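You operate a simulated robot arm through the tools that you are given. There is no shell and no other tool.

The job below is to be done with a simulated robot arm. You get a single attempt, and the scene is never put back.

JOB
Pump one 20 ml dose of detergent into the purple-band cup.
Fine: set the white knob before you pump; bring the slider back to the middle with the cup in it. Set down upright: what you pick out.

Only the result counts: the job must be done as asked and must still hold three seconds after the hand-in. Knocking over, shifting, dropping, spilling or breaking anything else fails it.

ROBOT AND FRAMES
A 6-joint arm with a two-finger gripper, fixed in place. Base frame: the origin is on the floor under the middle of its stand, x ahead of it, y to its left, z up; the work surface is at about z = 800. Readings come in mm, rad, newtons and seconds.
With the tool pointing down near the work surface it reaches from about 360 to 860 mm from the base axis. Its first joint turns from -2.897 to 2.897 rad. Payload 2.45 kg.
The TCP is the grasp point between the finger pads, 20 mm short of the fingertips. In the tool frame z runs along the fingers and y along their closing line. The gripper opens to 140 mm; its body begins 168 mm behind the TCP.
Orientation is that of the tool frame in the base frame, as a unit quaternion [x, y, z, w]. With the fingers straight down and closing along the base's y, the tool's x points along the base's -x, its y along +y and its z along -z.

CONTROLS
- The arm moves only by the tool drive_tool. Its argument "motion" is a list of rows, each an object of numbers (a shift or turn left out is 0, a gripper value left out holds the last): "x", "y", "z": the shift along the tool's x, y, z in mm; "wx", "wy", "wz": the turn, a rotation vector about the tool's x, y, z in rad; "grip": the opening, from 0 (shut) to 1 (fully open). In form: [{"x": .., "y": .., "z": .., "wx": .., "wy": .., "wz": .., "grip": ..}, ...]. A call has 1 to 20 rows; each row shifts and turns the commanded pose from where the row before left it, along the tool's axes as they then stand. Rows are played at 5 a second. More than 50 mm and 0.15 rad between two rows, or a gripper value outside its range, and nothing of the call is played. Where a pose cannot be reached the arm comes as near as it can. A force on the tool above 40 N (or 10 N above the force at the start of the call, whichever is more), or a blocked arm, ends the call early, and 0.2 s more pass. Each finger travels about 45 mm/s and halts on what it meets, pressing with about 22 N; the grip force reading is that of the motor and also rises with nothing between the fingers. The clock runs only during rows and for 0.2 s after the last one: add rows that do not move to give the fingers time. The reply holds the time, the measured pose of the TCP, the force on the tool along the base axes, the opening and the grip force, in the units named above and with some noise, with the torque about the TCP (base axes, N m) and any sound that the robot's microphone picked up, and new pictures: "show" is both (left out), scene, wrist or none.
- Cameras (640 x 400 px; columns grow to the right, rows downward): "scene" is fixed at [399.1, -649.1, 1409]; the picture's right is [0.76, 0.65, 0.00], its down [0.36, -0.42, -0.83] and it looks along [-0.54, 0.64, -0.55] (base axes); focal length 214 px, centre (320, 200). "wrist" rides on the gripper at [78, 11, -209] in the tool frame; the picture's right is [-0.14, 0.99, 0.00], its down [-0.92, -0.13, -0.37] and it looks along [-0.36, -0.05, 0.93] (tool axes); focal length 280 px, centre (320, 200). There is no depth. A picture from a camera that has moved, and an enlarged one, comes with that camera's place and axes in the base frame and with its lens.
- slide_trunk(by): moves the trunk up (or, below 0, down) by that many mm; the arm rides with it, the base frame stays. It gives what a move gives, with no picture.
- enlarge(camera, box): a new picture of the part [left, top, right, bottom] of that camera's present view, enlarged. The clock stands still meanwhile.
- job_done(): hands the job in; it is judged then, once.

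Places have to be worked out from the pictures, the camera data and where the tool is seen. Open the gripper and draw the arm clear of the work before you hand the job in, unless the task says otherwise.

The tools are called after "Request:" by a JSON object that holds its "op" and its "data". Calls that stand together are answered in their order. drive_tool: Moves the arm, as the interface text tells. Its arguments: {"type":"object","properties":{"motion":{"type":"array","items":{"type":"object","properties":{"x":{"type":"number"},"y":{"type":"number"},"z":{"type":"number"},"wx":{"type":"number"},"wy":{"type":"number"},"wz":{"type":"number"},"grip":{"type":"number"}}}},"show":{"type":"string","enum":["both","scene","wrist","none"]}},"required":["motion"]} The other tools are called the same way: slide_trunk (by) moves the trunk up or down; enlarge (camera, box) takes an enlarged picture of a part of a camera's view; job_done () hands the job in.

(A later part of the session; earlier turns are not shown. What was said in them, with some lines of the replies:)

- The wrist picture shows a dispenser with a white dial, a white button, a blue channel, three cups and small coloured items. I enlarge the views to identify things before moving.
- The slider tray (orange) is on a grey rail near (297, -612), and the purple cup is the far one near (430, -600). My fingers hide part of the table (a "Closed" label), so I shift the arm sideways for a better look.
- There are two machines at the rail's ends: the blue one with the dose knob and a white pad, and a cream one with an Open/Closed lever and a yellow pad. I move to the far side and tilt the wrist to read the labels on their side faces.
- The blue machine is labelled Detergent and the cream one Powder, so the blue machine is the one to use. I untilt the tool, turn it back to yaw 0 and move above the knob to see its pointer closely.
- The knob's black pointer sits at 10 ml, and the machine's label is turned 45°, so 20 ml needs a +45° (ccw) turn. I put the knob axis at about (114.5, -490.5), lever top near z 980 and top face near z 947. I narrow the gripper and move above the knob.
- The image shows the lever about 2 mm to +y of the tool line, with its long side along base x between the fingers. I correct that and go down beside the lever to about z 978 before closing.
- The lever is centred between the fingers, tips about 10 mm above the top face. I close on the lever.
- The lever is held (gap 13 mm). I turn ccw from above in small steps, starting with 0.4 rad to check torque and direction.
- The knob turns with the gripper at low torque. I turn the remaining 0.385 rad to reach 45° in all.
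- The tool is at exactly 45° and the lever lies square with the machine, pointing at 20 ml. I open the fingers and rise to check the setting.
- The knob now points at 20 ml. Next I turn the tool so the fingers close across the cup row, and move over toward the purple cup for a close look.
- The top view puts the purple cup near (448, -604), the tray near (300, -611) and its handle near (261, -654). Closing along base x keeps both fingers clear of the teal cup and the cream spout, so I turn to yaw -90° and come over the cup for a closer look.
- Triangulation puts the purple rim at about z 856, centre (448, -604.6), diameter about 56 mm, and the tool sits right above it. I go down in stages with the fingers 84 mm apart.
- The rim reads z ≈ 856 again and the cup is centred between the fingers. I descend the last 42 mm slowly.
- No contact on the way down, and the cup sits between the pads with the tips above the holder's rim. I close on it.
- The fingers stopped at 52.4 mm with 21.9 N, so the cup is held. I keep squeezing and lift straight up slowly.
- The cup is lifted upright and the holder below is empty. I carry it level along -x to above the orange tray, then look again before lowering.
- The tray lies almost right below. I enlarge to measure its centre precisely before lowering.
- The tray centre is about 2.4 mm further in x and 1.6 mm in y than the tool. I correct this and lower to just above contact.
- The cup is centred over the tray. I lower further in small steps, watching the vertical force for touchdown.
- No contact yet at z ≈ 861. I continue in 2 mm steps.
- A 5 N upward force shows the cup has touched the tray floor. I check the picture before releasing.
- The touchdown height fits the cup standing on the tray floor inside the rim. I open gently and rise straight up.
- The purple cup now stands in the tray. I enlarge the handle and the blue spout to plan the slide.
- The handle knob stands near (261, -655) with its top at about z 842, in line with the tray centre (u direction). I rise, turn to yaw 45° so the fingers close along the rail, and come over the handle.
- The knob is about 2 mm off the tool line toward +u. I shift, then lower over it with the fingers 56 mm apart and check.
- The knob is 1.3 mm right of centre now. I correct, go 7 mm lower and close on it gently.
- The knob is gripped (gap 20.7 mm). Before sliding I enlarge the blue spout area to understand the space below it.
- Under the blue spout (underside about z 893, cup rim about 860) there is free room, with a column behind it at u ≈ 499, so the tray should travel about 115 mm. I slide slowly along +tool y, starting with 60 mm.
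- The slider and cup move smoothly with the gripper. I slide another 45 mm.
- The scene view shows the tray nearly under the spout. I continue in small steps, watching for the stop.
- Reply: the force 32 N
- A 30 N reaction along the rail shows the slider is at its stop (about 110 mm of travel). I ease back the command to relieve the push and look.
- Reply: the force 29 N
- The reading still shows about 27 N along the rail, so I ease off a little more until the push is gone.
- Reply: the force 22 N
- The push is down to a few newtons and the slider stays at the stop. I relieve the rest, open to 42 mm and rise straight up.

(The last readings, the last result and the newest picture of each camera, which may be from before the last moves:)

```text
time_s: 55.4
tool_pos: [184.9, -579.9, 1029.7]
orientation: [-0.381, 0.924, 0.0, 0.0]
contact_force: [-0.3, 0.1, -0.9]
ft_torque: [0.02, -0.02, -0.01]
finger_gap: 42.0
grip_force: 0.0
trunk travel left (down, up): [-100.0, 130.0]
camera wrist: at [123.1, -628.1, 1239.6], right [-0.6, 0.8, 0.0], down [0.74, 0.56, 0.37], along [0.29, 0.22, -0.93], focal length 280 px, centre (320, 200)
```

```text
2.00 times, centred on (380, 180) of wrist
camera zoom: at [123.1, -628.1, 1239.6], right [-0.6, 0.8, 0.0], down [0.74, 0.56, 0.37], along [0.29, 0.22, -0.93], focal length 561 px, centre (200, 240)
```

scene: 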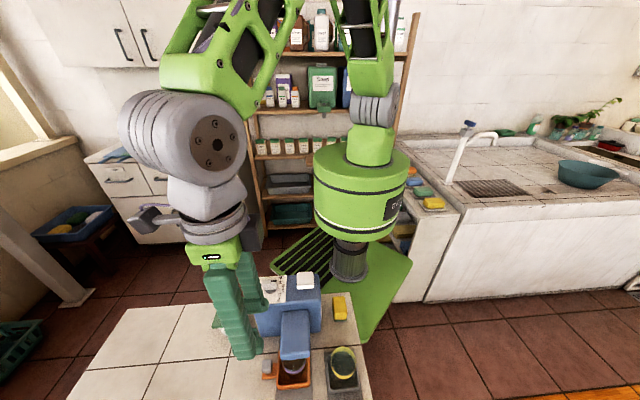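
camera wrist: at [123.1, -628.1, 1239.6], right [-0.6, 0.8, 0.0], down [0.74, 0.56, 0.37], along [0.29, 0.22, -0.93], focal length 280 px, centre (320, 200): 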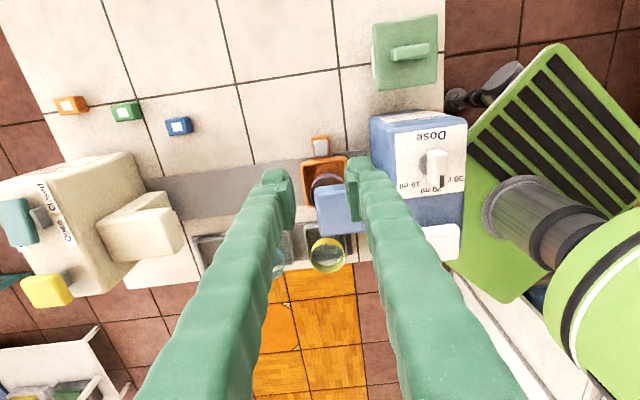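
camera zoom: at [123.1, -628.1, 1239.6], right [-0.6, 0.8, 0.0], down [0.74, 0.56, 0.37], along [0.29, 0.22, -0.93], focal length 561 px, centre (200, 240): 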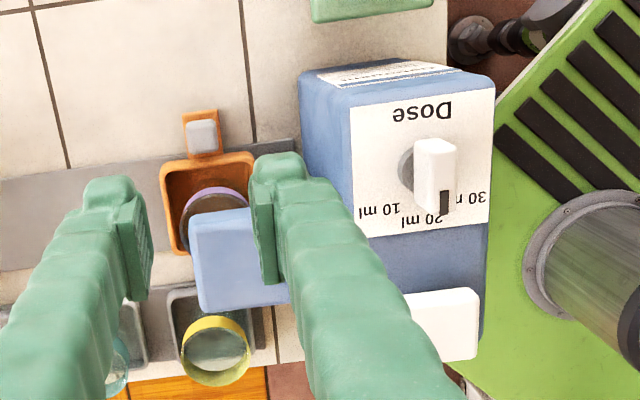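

The cup and tray are under the spout and the knob still reads 20 ml. I close the fingers, and move above the white pad at about (167.5, -430).

Request:
{"op": "drive_tool", "data": {"motion": [{"z": -15, "grip": 0.15}, {"grip": 0.0}, {"x": -24, "y": 29.5}, {"x": -24, "y": 29.5}, {"x": -24, "y": 29.5}, {"x": -21.7, "y": 29.8}, {}]}}

Request:
{"op": "enlarge", "data": {"camera": "wrist", "box": [220, 80, 420, 205]}}

Request:
{"op": "enlarge", "data": {"camera": "scene", "box": [240, 220, 368, 320]}}

```text
time_s: 57.0
tool_pos: [168.8, -430.7, 1045.7]
orientation: [-0.382, 0.924, 0.0, 0.0]
contact_force: [1.0, -0.6, 0.1]
ft_torque: [0.0, 0.01, 0.02]
finger_gap: 0.1
grip_force: 22.0
trunk travel left (down, up): [-100.0, 130.0]
camera wrist: at [106.0, -478.7, 1254.7], right [-0.6, 0.8, 0.0], down [0.74, 0.56, 0.37], along [0.29, 0.22, -0.93], focal length 280 px, centre (320, 200)
```

scene: 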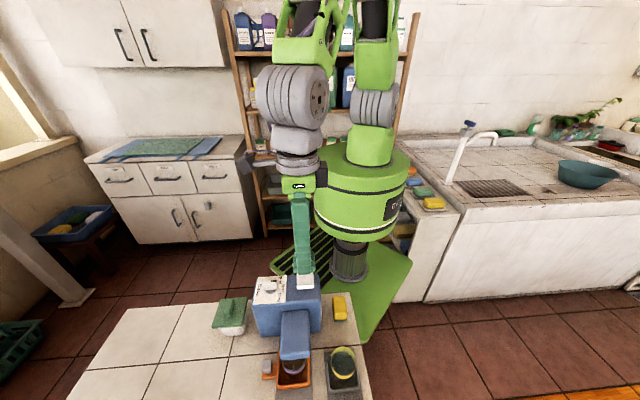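
wrist: 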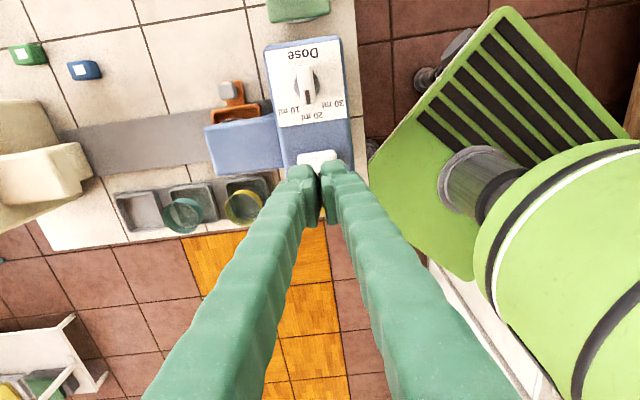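

```text
3.20 times, centred on (320, 142) of wrist
camera zoom: at [106.0, -478.7, 1254.7], right [-0.6, 0.8, 0.0], down [0.74, 0.56, 0.37], along [0.29, 0.22, -0.93], focal length 897 px, centre (320, 384)
```

zoom: 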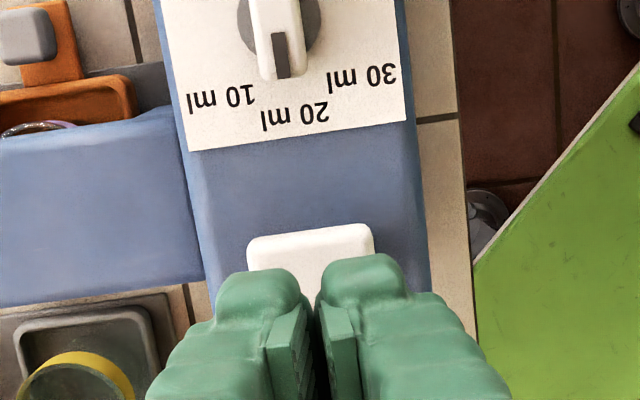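

```text
4.00 times, centred on (304, 270) of scene
camera zoom: at [399.1, -649.1, 1409.0], right [0.76, 0.65, 0.0], down [0.36, -0.42, -0.83], along [-0.54, 0.64, -0.55], focal length 858 px, centre (384, -80)
```

zoom: 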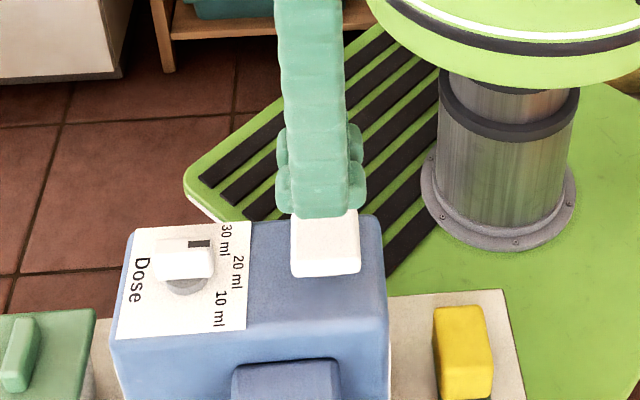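

The fingertips are centred over the pad. I go down to just above it.

Request:
{"op": "drive_tool", "data": {"motion": [{"z": 15}, {"z": 15}, {"z": 12}, {}], "show": "scene"}}

Request:
{"op": "enlarge", "data": {"camera": "scene", "box": [240, 220, 368, 320]}}

```text
time_s: 58.0
tool_pos: [167.5, -431.8, 1004.1]
orientation: [-0.382, 0.924, 0.0, 0.0]
contact_force: [0.2, -0.1, 0.4]
ft_torque: [0.0, -0.05, -0.02]
finger_gap: 0.0
grip_force: 22.0
trunk travel left (down, up): [-100.0, 130.0]
```

scene: 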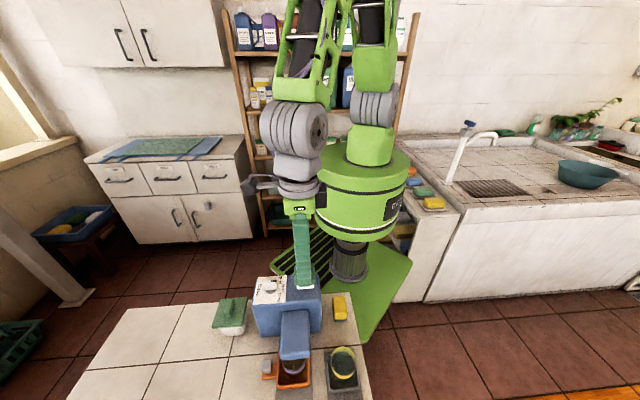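

```text
4.00 times, centred on (304, 270) of scene
camera zoom: at [399.1, -649.1, 1409.0], right [0.76, 0.65, 0.0], down [0.36, -0.42, -0.83], along [-0.54, 0.64, -0.55], focal length 858 px, centre (384, -80)
```

zoom: 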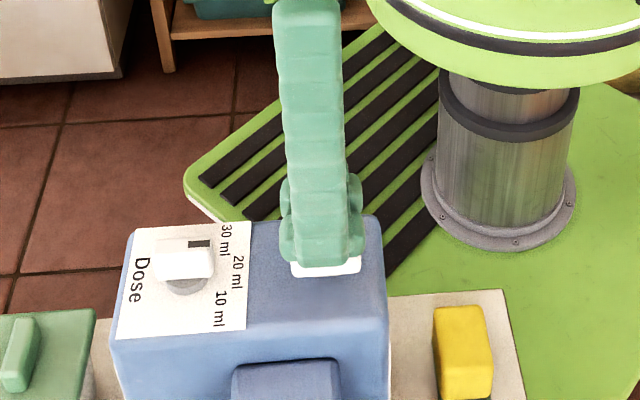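

The tips are a few millimetres above the pad. I press down in 2 mm steps, watching force and sound.

Request:
{"op": "drive_tool", "data": {"motion": [{"z": 2}, {"z": 2}, {"z": 2}, {"z": 2}], "show": "none"}}

```text
time_s: 59.0
tool_pos: [167.4, -430.6, 995.1]
orientation: [-0.382, 0.924, 0.0, -0.001]
contact_force: [-1.0, 1.2, 3.9]
ft_torque: [-0.01, 0.03, -0.01]
finger_gap: 5.9
grip_force: 29.4
trunk travel left (down, up): [-100.0, 130.0]
```

The pad is touched (4 N), but the gap reads 5.9 mm, so I look at the contact before pressing further.

Request:
{"op": "enlarge", "data": {"camera": "wrist", "box": [240, 120, 400, 240]}}

Request:
{"op": "enlarge", "data": {"camera": "scene", "box": [264, 230, 344, 300]}}

```text
3.33 times, centred on (320, 180) of wrist
camera zoom: at [105.0, -479.1, 1204.0], right [-0.6, 0.8, 0.0], down [0.74, 0.56, 0.37], along [0.29, 0.22, -0.93], focal length 935 px, centre (320, 267)
```

zoom: 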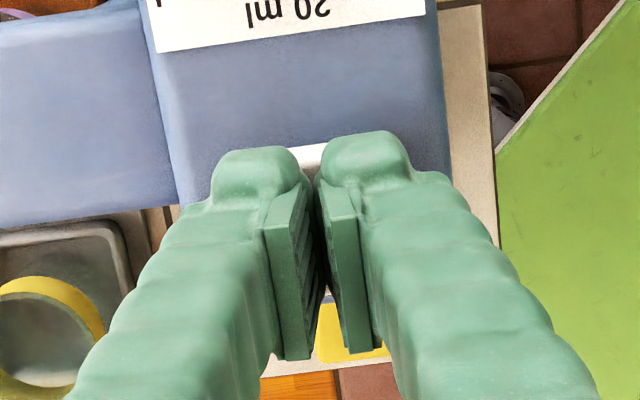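

```text
5.71 times, centred on (304, 265) of scene
camera zoom: at [399.1, -649.1, 1409.0], right [0.76, 0.65, 0.0], down [0.36, -0.42, -0.83], along [-0.54, 0.64, -0.55], focal length 1226 px, centre (411, -171)
```

zoom: 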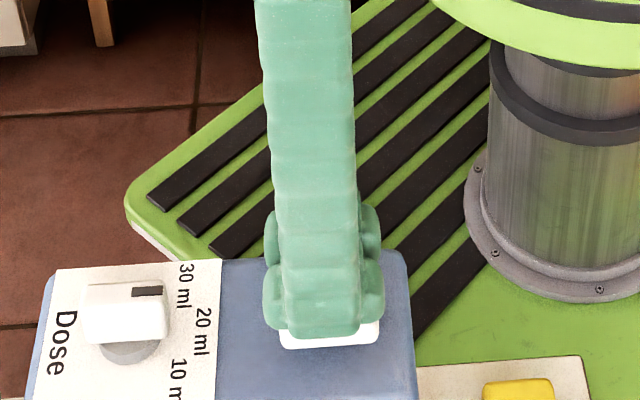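

The tips rest on the pad, slightly spread by the load. I keep pressing in small steps.

Request:
{"op": "drive_tool", "data": {"motion": [{"z": 2}, {"z": 2}], "show": "none"}}

```text
time_s: 59.6
tool_pos: [168.2, -431.1, 991.3]
orientation: [-0.382, 0.924, -0.001, 0.001]
contact_force: [-0.1, -1.8, 5.5]
ft_torque: [-0.04, -0.01, 0.0]
finger_gap: 6.0
grip_force: 29.2
trunk travel left (down, up): [-100.0, 130.0]
heard: click
```

A click sounded at about 6 mm of travel: the pump has been triggered. I lift straight off without pressing any further.

Request:
{"op": "drive_tool", "data": {"motion": [{"z": -5}, {"z": -10}, {"z": -20}, {"z": -20}, {}, {}]}}

Request:
{"op": "enlarge", "data": {"camera": "scene", "box": [220, 260, 380, 400]}}

```text
time_s: 61.0
tool_pos: [169.0, -429.7, 1047.6]
orientation: [-0.381, 0.925, 0.0, 0.0]
contact_force: [-0.8, -1.0, -0.7]
ft_torque: [0.0, 0.01, 0.0]
finger_gap: 0.0
grip_force: 29.3
trunk travel left (down, up): [-100.0, 130.0]
camera wrist: at [105.5, -478.4, 1255.9], right [-0.6, 0.8, 0.0], down [0.74, 0.56, 0.37], along [0.29, 0.22, -0.93], focal length 280 px, centre (320, 200)
```

scene: 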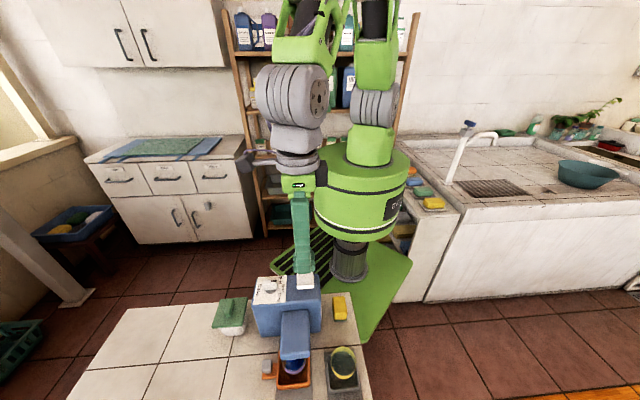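
wrist: 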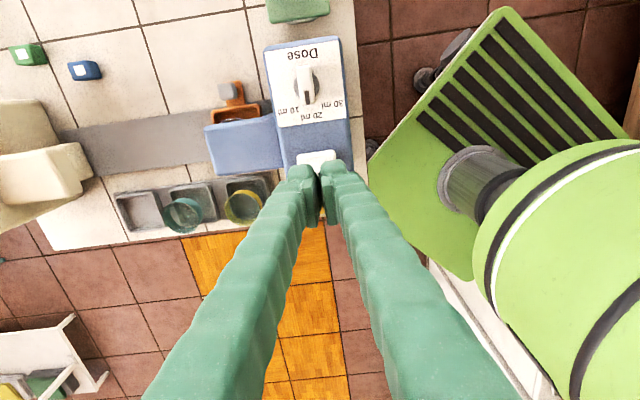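

```text
2.86 times, centred on (300, 330) of scene
camera zoom: at [399.1, -649.1, 1409.0], right [0.76, 0.65, 0.0], down [0.36, -0.42, -0.83], along [-0.54, 0.64, -0.55], focal length 613 px, centre (377, -171)
```

zoom: 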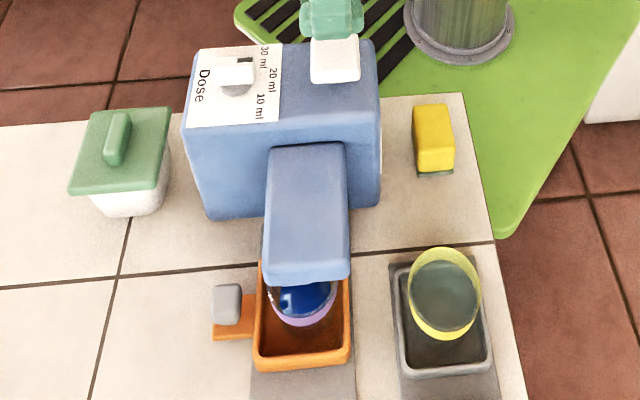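

Blue detergent is visible in the purple cup, from one click. I go back above the handle, reversing the same path with the fingers opening to 42 mm.

Request:
{"op": "drive_tool", "data": {"motion": [{"x": 23.4, "y": -29.6}, {"x": 23.4, "y": -29.6}, {"x": 23.4, "y": -29.6}, {"x": 23.5, "y": -29.5}, {"grip": 0.3}, {"z": 16}, {"z": 40}, {"z": 40}, {}, {}]}}

Request:
{"op": "enlarge", "data": {"camera": "wrist", "box": [220, 110, 420, 235]}}

Request:
{"op": "enlarge", "data": {"camera": "scene", "box": [220, 260, 380, 400]}}

```text
time_s: 63.2
tool_pos: [185.1, -580.7, 949.6]
orientation: [-0.382, 0.924, -0.001, 0.0]
contact_force: [0.5, -0.5, 0.4]
ft_torque: [0.01, 0.02, -0.01]
finger_gap: 41.8
grip_force: 0.1
trunk travel left (down, up): [-100.0, 130.0]
camera wrist: at [122.2, -628.2, 1158.1], right [-0.6, 0.8, 0.0], down [0.74, 0.56, 0.37], along [0.29, 0.22, -0.93], focal length 280 px, centre (320, 200)
```

scene: 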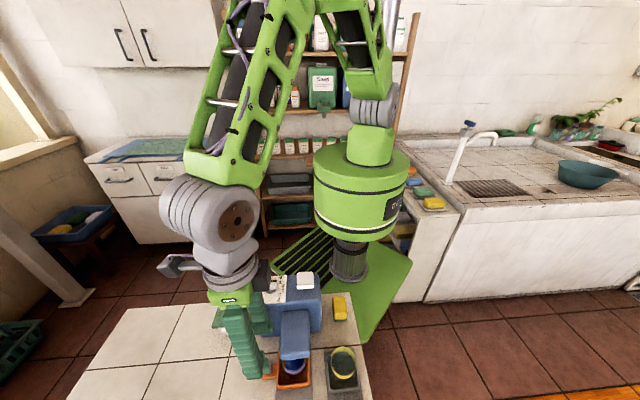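
wrist: 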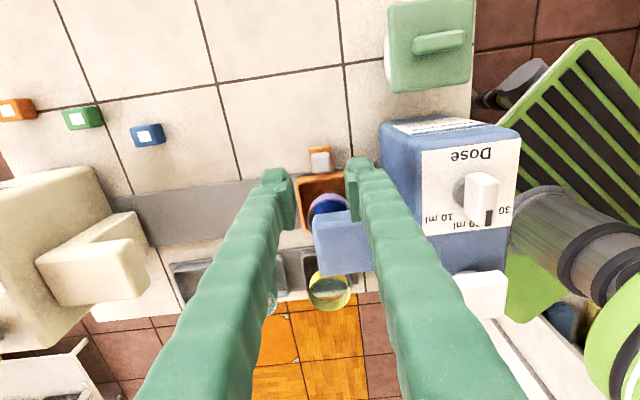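

```text
3.20 times, centred on (320, 172) of wrist
camera zoom: at [122.2, -628.2, 1158.1], right [-0.6, 0.8, 0.0], down [0.74, 0.56, 0.37], along [0.29, 0.22, -0.93], focal length 897 px, centre (320, 288)
```

zoom: 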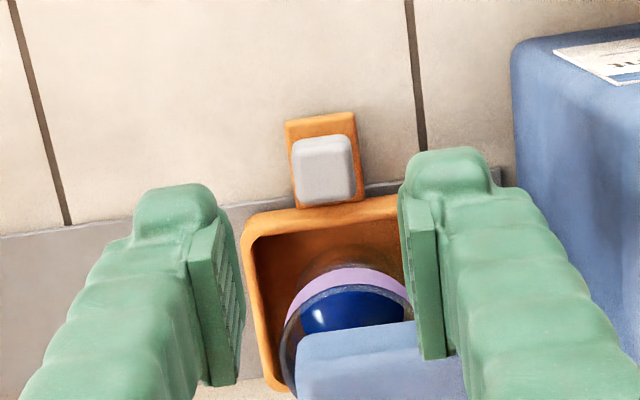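

```text
2.86 times, centred on (300, 330) of scene
camera zoom: at [399.1, -649.1, 1409.0], right [0.76, 0.65, 0.0], down [0.36, -0.42, -0.83], along [-0.54, 0.64, -0.55], focal length 613 px, centre (377, -171)
```

zoom: 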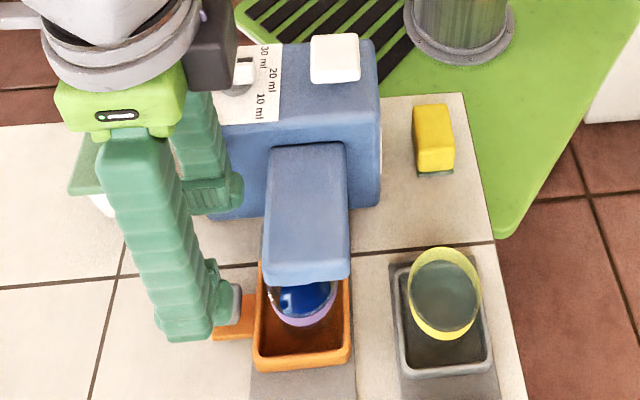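

The handle is centred between the fingers. I descend 105 mm to the same height as before, then close on it.

Request:
{"op": "drive_tool", "data": {"motion": [{"y": 0.7, "z": 20}, {"z": 25}, {"z": 25}, {"z": 20}, {"z": 15}, {}]}}

Request:
{"op": "enlarge", "data": {"camera": "wrist", "box": [220, 110, 420, 235]}}

```text
time_s: 64.6
tool_pos: [183.7, -580.6, 844.4]
orientation: [-0.382, 0.924, 0.0, 0.0]
contact_force: [-0.3, 0.0, 0.2]
ft_torque: [0.0, 0.0, 0.04]
finger_gap: 41.9
grip_force: 0.0
trunk travel left (down, up): [-100.0, 130.0]
camera wrist: at [121.7, -628.5, 1053.7], right [-0.6, 0.8, 0.0], down [0.74, 0.56, 0.37], along [0.29, 0.22, -0.93], focal length 280 px, centre (320, 200)
```

scene: 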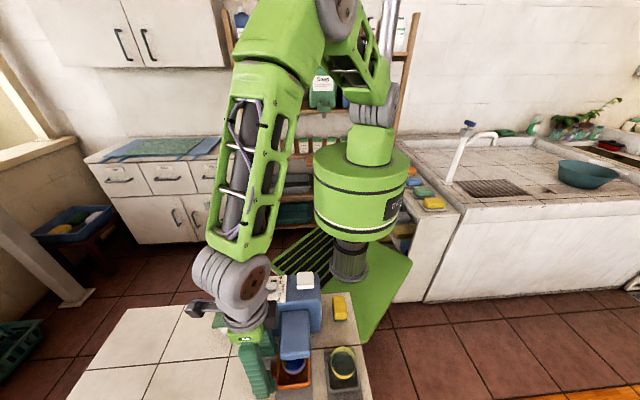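
wrist: 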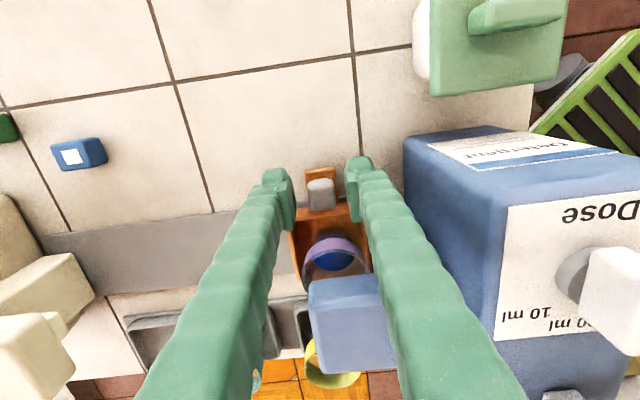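

```text
3.20 times, centred on (320, 172) of wrist
camera zoom: at [121.7, -628.5, 1053.7], right [-0.6, 0.8, 0.0], down [0.74, 0.56, 0.37], along [0.29, 0.22, -0.93], focal length 897 px, centre (320, 288)
```

zoom: 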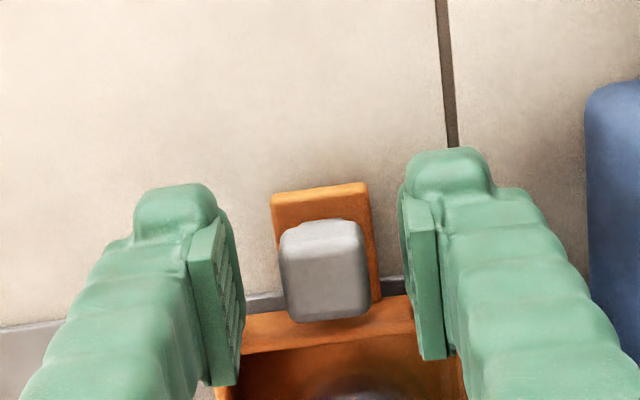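

The knob sits between the pads. I close on it, then start the slow slide back along -tool y.

Request:
{"op": "drive_tool", "data": {"motion": [{"grip": 0.2}, {"grip": 0.1}, {"grip": 0.1}, {}, {"y": -1}, {"y": -2}, {"y": -4}, {"y": -5}, {"y": -6}, {"y": -6}, {"y": -6}, {"y": -6}, {"y": -6}, {"y": -5}, {"y": -4}, {"y": -2}, {"y": -1}, {}]}}

Request:
{"op": "enlarge", "data": {"camera": "scene", "box": [220, 260, 380, 400]}}

```text
time_s: 68.4
tool_pos: [223.5, -618.7, 845.5]
orientation: [-0.382, 0.924, 0.0, -0.001]
contact_force: [3.8, 4.9, -7.2]
ft_torque: [0.21, -0.18, 0.06]
finger_gap: 20.8
grip_force: 44.9
trunk travel left (down, up): [-100.0, 130.0]
camera wrist: at [159.8, -666.4, 1053.9], right [-0.6, 0.8, 0.0], down [0.74, 0.56, 0.37], along [0.29, 0.22, -0.93], focal length 280 px, centre (320, 200)
```

scene: 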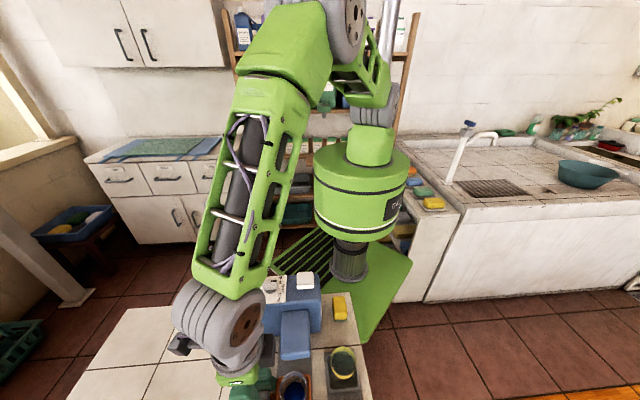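
wrist: 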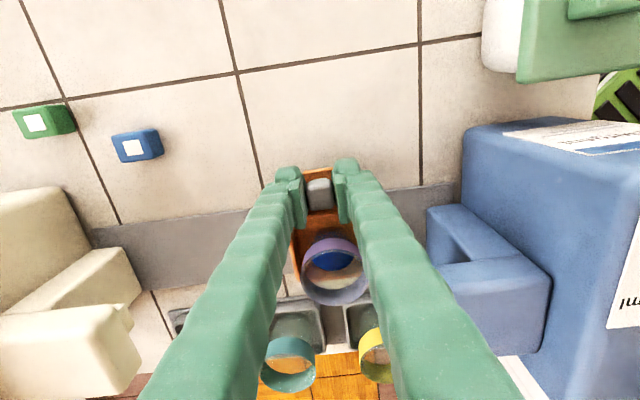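

```text
2.86 times, centred on (300, 330) of scene
camera zoom: at [399.1, -649.1, 1409.0], right [0.76, 0.65, 0.0], down [0.36, -0.42, -0.83], along [-0.54, 0.64, -0.55], focal length 613 px, centre (377, -171)
```

zoom: 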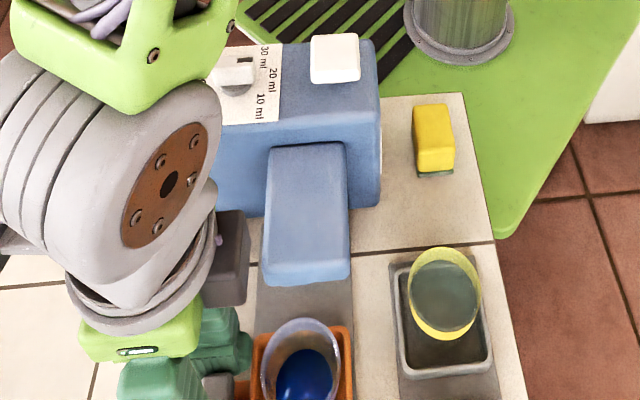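

The cup with detergent travels steadily. From the camera readings 55.5 mm remain to the starting (middle) position, so I continue.

Request:
{"op": "drive_tool", "data": {"motion": [{"y": -1}, {"y": -2}, {"y": -4}, {"y": -5}, {"y": -6}, {"y": -6}, {"y": -6}, {"y": -6}, {"y": -6}, {"y": -5}, {"y": -4}, {"y": -2.5}, {"y": -2}, {}, {}]}}

Request:
{"op": "enlarge", "data": {"camera": "wrist", "box": [220, 110, 420, 310]}}

```text
time_s: 71.6
tool_pos: [261.9, -658.1, 845.5]
orientation: [-0.382, 0.924, 0.0, -0.001]
contact_force: [7.0, 8.7, -5.7]
ft_torque: [0.25, -0.23, 0.09]
finger_gap: 20.8
grip_force: 45.1
trunk travel left (down, up): [-100.0, 130.0]
camera wrist: at [198.8, -705.7, 1054.0], right [-0.6, 0.8, 0.0], down [0.74, 0.56, 0.37], along [0.29, 0.22, -0.93], focal length 280 px, centre (320, 200)
```

scene: 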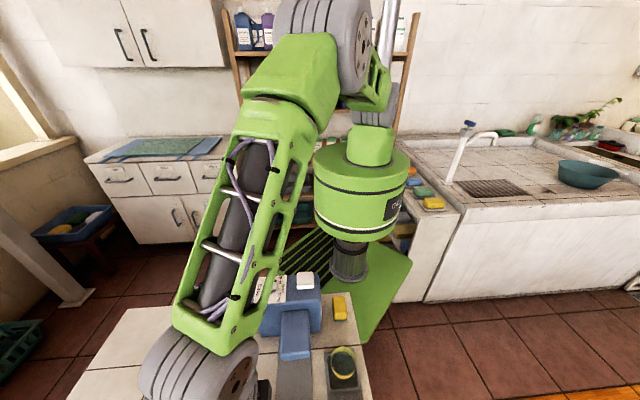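
wrist: 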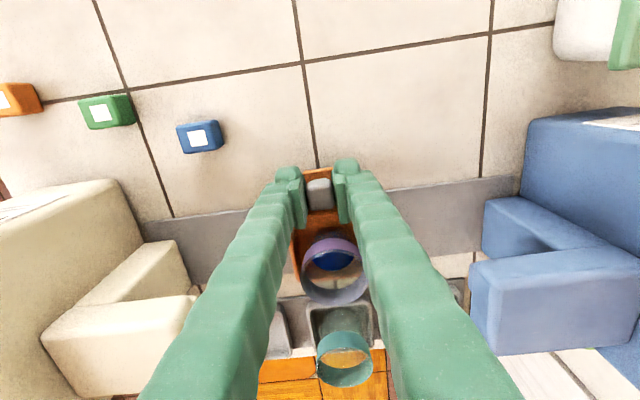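

```text
2.00 times, centred on (320, 210) of wrist
camera zoom: at [198.8, -705.7, 1054.0], right [-0.6, 0.8, 0.0], down [0.74, 0.56, 0.37], along [0.29, 0.22, -0.93], focal length 561 px, centre (320, 180)
```

zoom: 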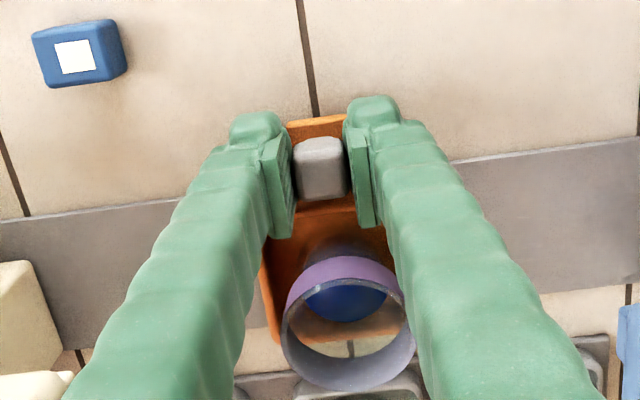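

The camera pose matches the one from the first grip within 0.1 mm, so the slider is back at the middle with the cup in it. I relieve the small side force, open the fingers and rise.

Request:
{"op": "drive_tool", "data": {"motion": [{"x": -0.5}, {"grip": 0.18}, {"grip": 0.24}, {"grip": 0.3}, {}, {"z": -12}, {"z": -20}, {"z": -30}, {"z": -40}, {"z": -40}, {}]}}

Request:
{"op": "enlarge", "data": {"camera": "wrist", "box": [220, 110, 420, 235]}}

```text
time_s: 74.0
tool_pos: [260.5, -656.8, 987.3]
orientation: [-0.382, 0.924, 0.001, 0.0]
contact_force: [0.0, -0.3, 0.5]
ft_torque: [-0.03, 0.02, -0.03]
finger_gap: 41.7
grip_force: 0.0
trunk travel left (down, up): [-100.0, 130.0]
camera wrist: at [198.4, -704.8, 1196.4], right [-0.6, 0.8, 0.0], down [0.74, 0.56, 0.37], along [0.29, 0.22, -0.93], focal length 280 px, centre (320, 200)
```

scene: 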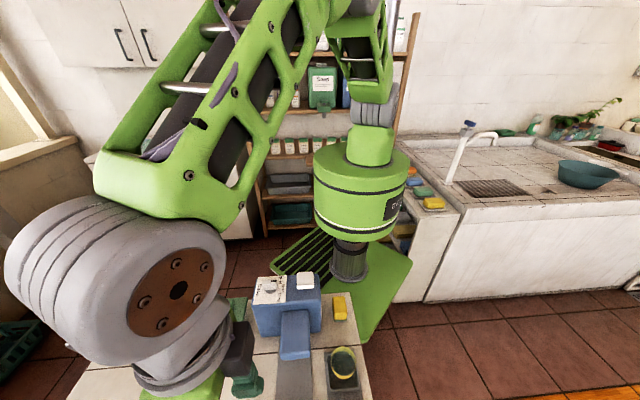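
wrist: 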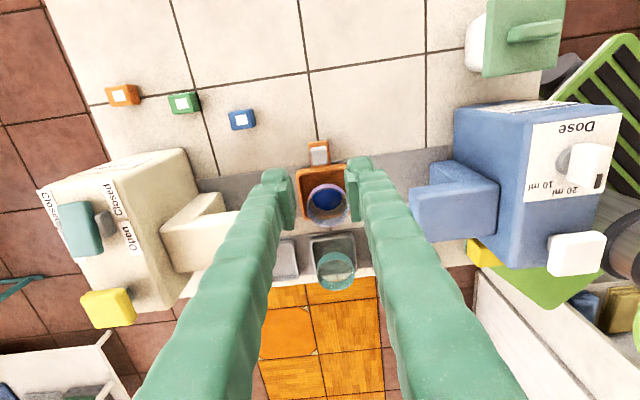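

```text
3.20 times, centred on (320, 172) of wrist
camera zoom: at [198.4, -704.8, 1196.4], right [-0.6, 0.8, 0.0], down [0.74, 0.56, 0.37], along [0.29, 0.22, -0.93], focal length 897 px, centre (320, 288)
```

zoom: 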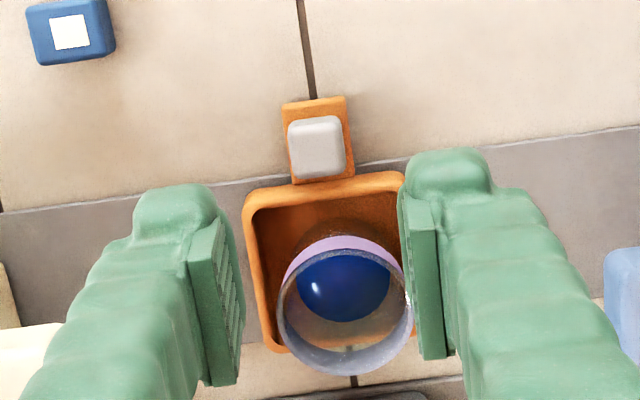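

Slider, cup and handle are all back in place and the cup stands upright with the detergent. I raise the arm well clear, open the gripper and take a last look.

Request:
{"op": "drive_tool", "data": {"motion": [{"z": -40}, {"z": -40}, {"z": -40}, {"z": -40}, {"z": -40, "grip": 1.0}, {"x": -30, "y": 38}, {"x": -30, "y": 38}, {"x": -30, "y": 38}, {"x": -30, "y": 38}, {}, {}]}}

Request:
{"op": "enlarge", "data": {"camera": "wrist", "box": [120, 80, 420, 280]}}

Request:
{"op": "enlarge", "data": {"camera": "scene", "box": [200, 260, 424, 400]}}

```text
time_s: 76.4
tool_pos: [240.4, -464.8, 1187.5]
orientation: [-0.381, 0.924, 0.0, 0.0]
contact_force: [-0.1, -0.3, 0.6]
ft_torque: [0.0, 0.01, -0.01]
finger_gap: 139.9
grip_force: 0.0
trunk travel left (down, up): [-100.0, 130.0]
camera wrist: at [177.4, -512.7, 1397.1], right [-0.6, 0.8, 0.0], down [0.74, 0.56, 0.37], along [0.29, 0.22, -0.93], focal length 280 px, centre (320, 200)
```

scene: 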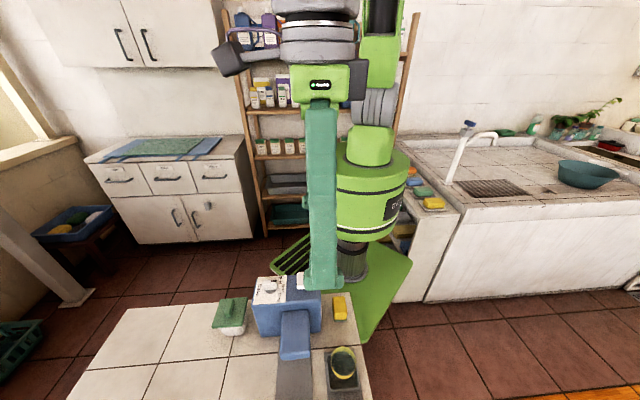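
wrist: 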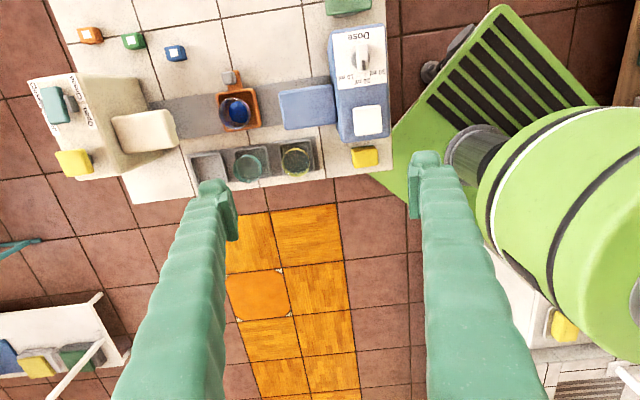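

```text
2.00 times, centred on (270, 180) of wrist
camera zoom: at [177.4, -512.7, 1397.1], right [-0.6, 0.8, 0.0], down [0.74, 0.56, 0.37], along [0.29, 0.22, -0.93], focal length 561 px, centre (420, 240)
```

zoom: 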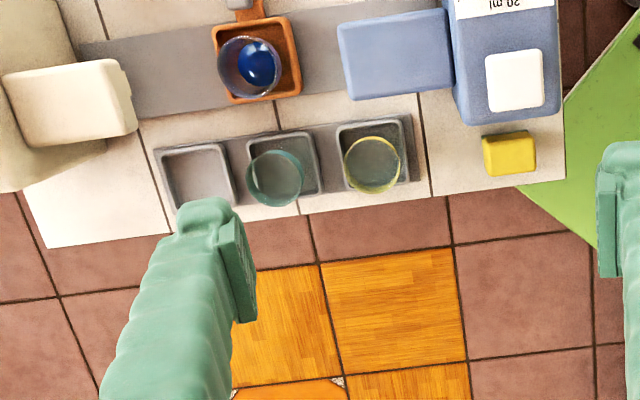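

```text
2.86 times, centred on (312, 330) of scene
camera zoom: at [399.1, -649.1, 1409.0], right [0.76, 0.65, 0.0], down [0.36, -0.42, -0.83], along [-0.54, 0.64, -0.55], focal length 613 px, centre (343, -171)
```

zoom: 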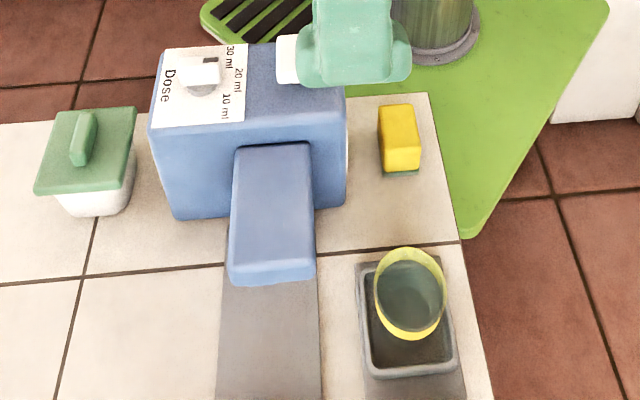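

The purple cup stands upright in the slider at the middle with the blue detergent in it. The knob is at 20 ml, the other cups and objects look untouched, and the arm is clear with the gripper open, so I hand the job in.

Request:
{"op": "job_done", "data": {}}

```text
The job is handed in.
```

One 20 ml dose of detergent is in the purple-band cup. The cup stands upright in the slider, which is back at the middle.

- **Knob:** I turned the white knob from 10 ml to 20 ml before pumping.
- **Dose:** I pressed the pad on the machine labelled Detergent once. It clicked once, and blue liquid showed in the cup. The volume is inferred from the knob setting, as I could not measure it.
- **Slider:** It came back to within about 0.1 mm of where I first gripped it, which I took as the middle.
- **Other objects:** In the last pictures the other cups and objects I could see looked unmoved. I saw no spill.

The gripper was open and the arm well clear of the work when I handed the job in.
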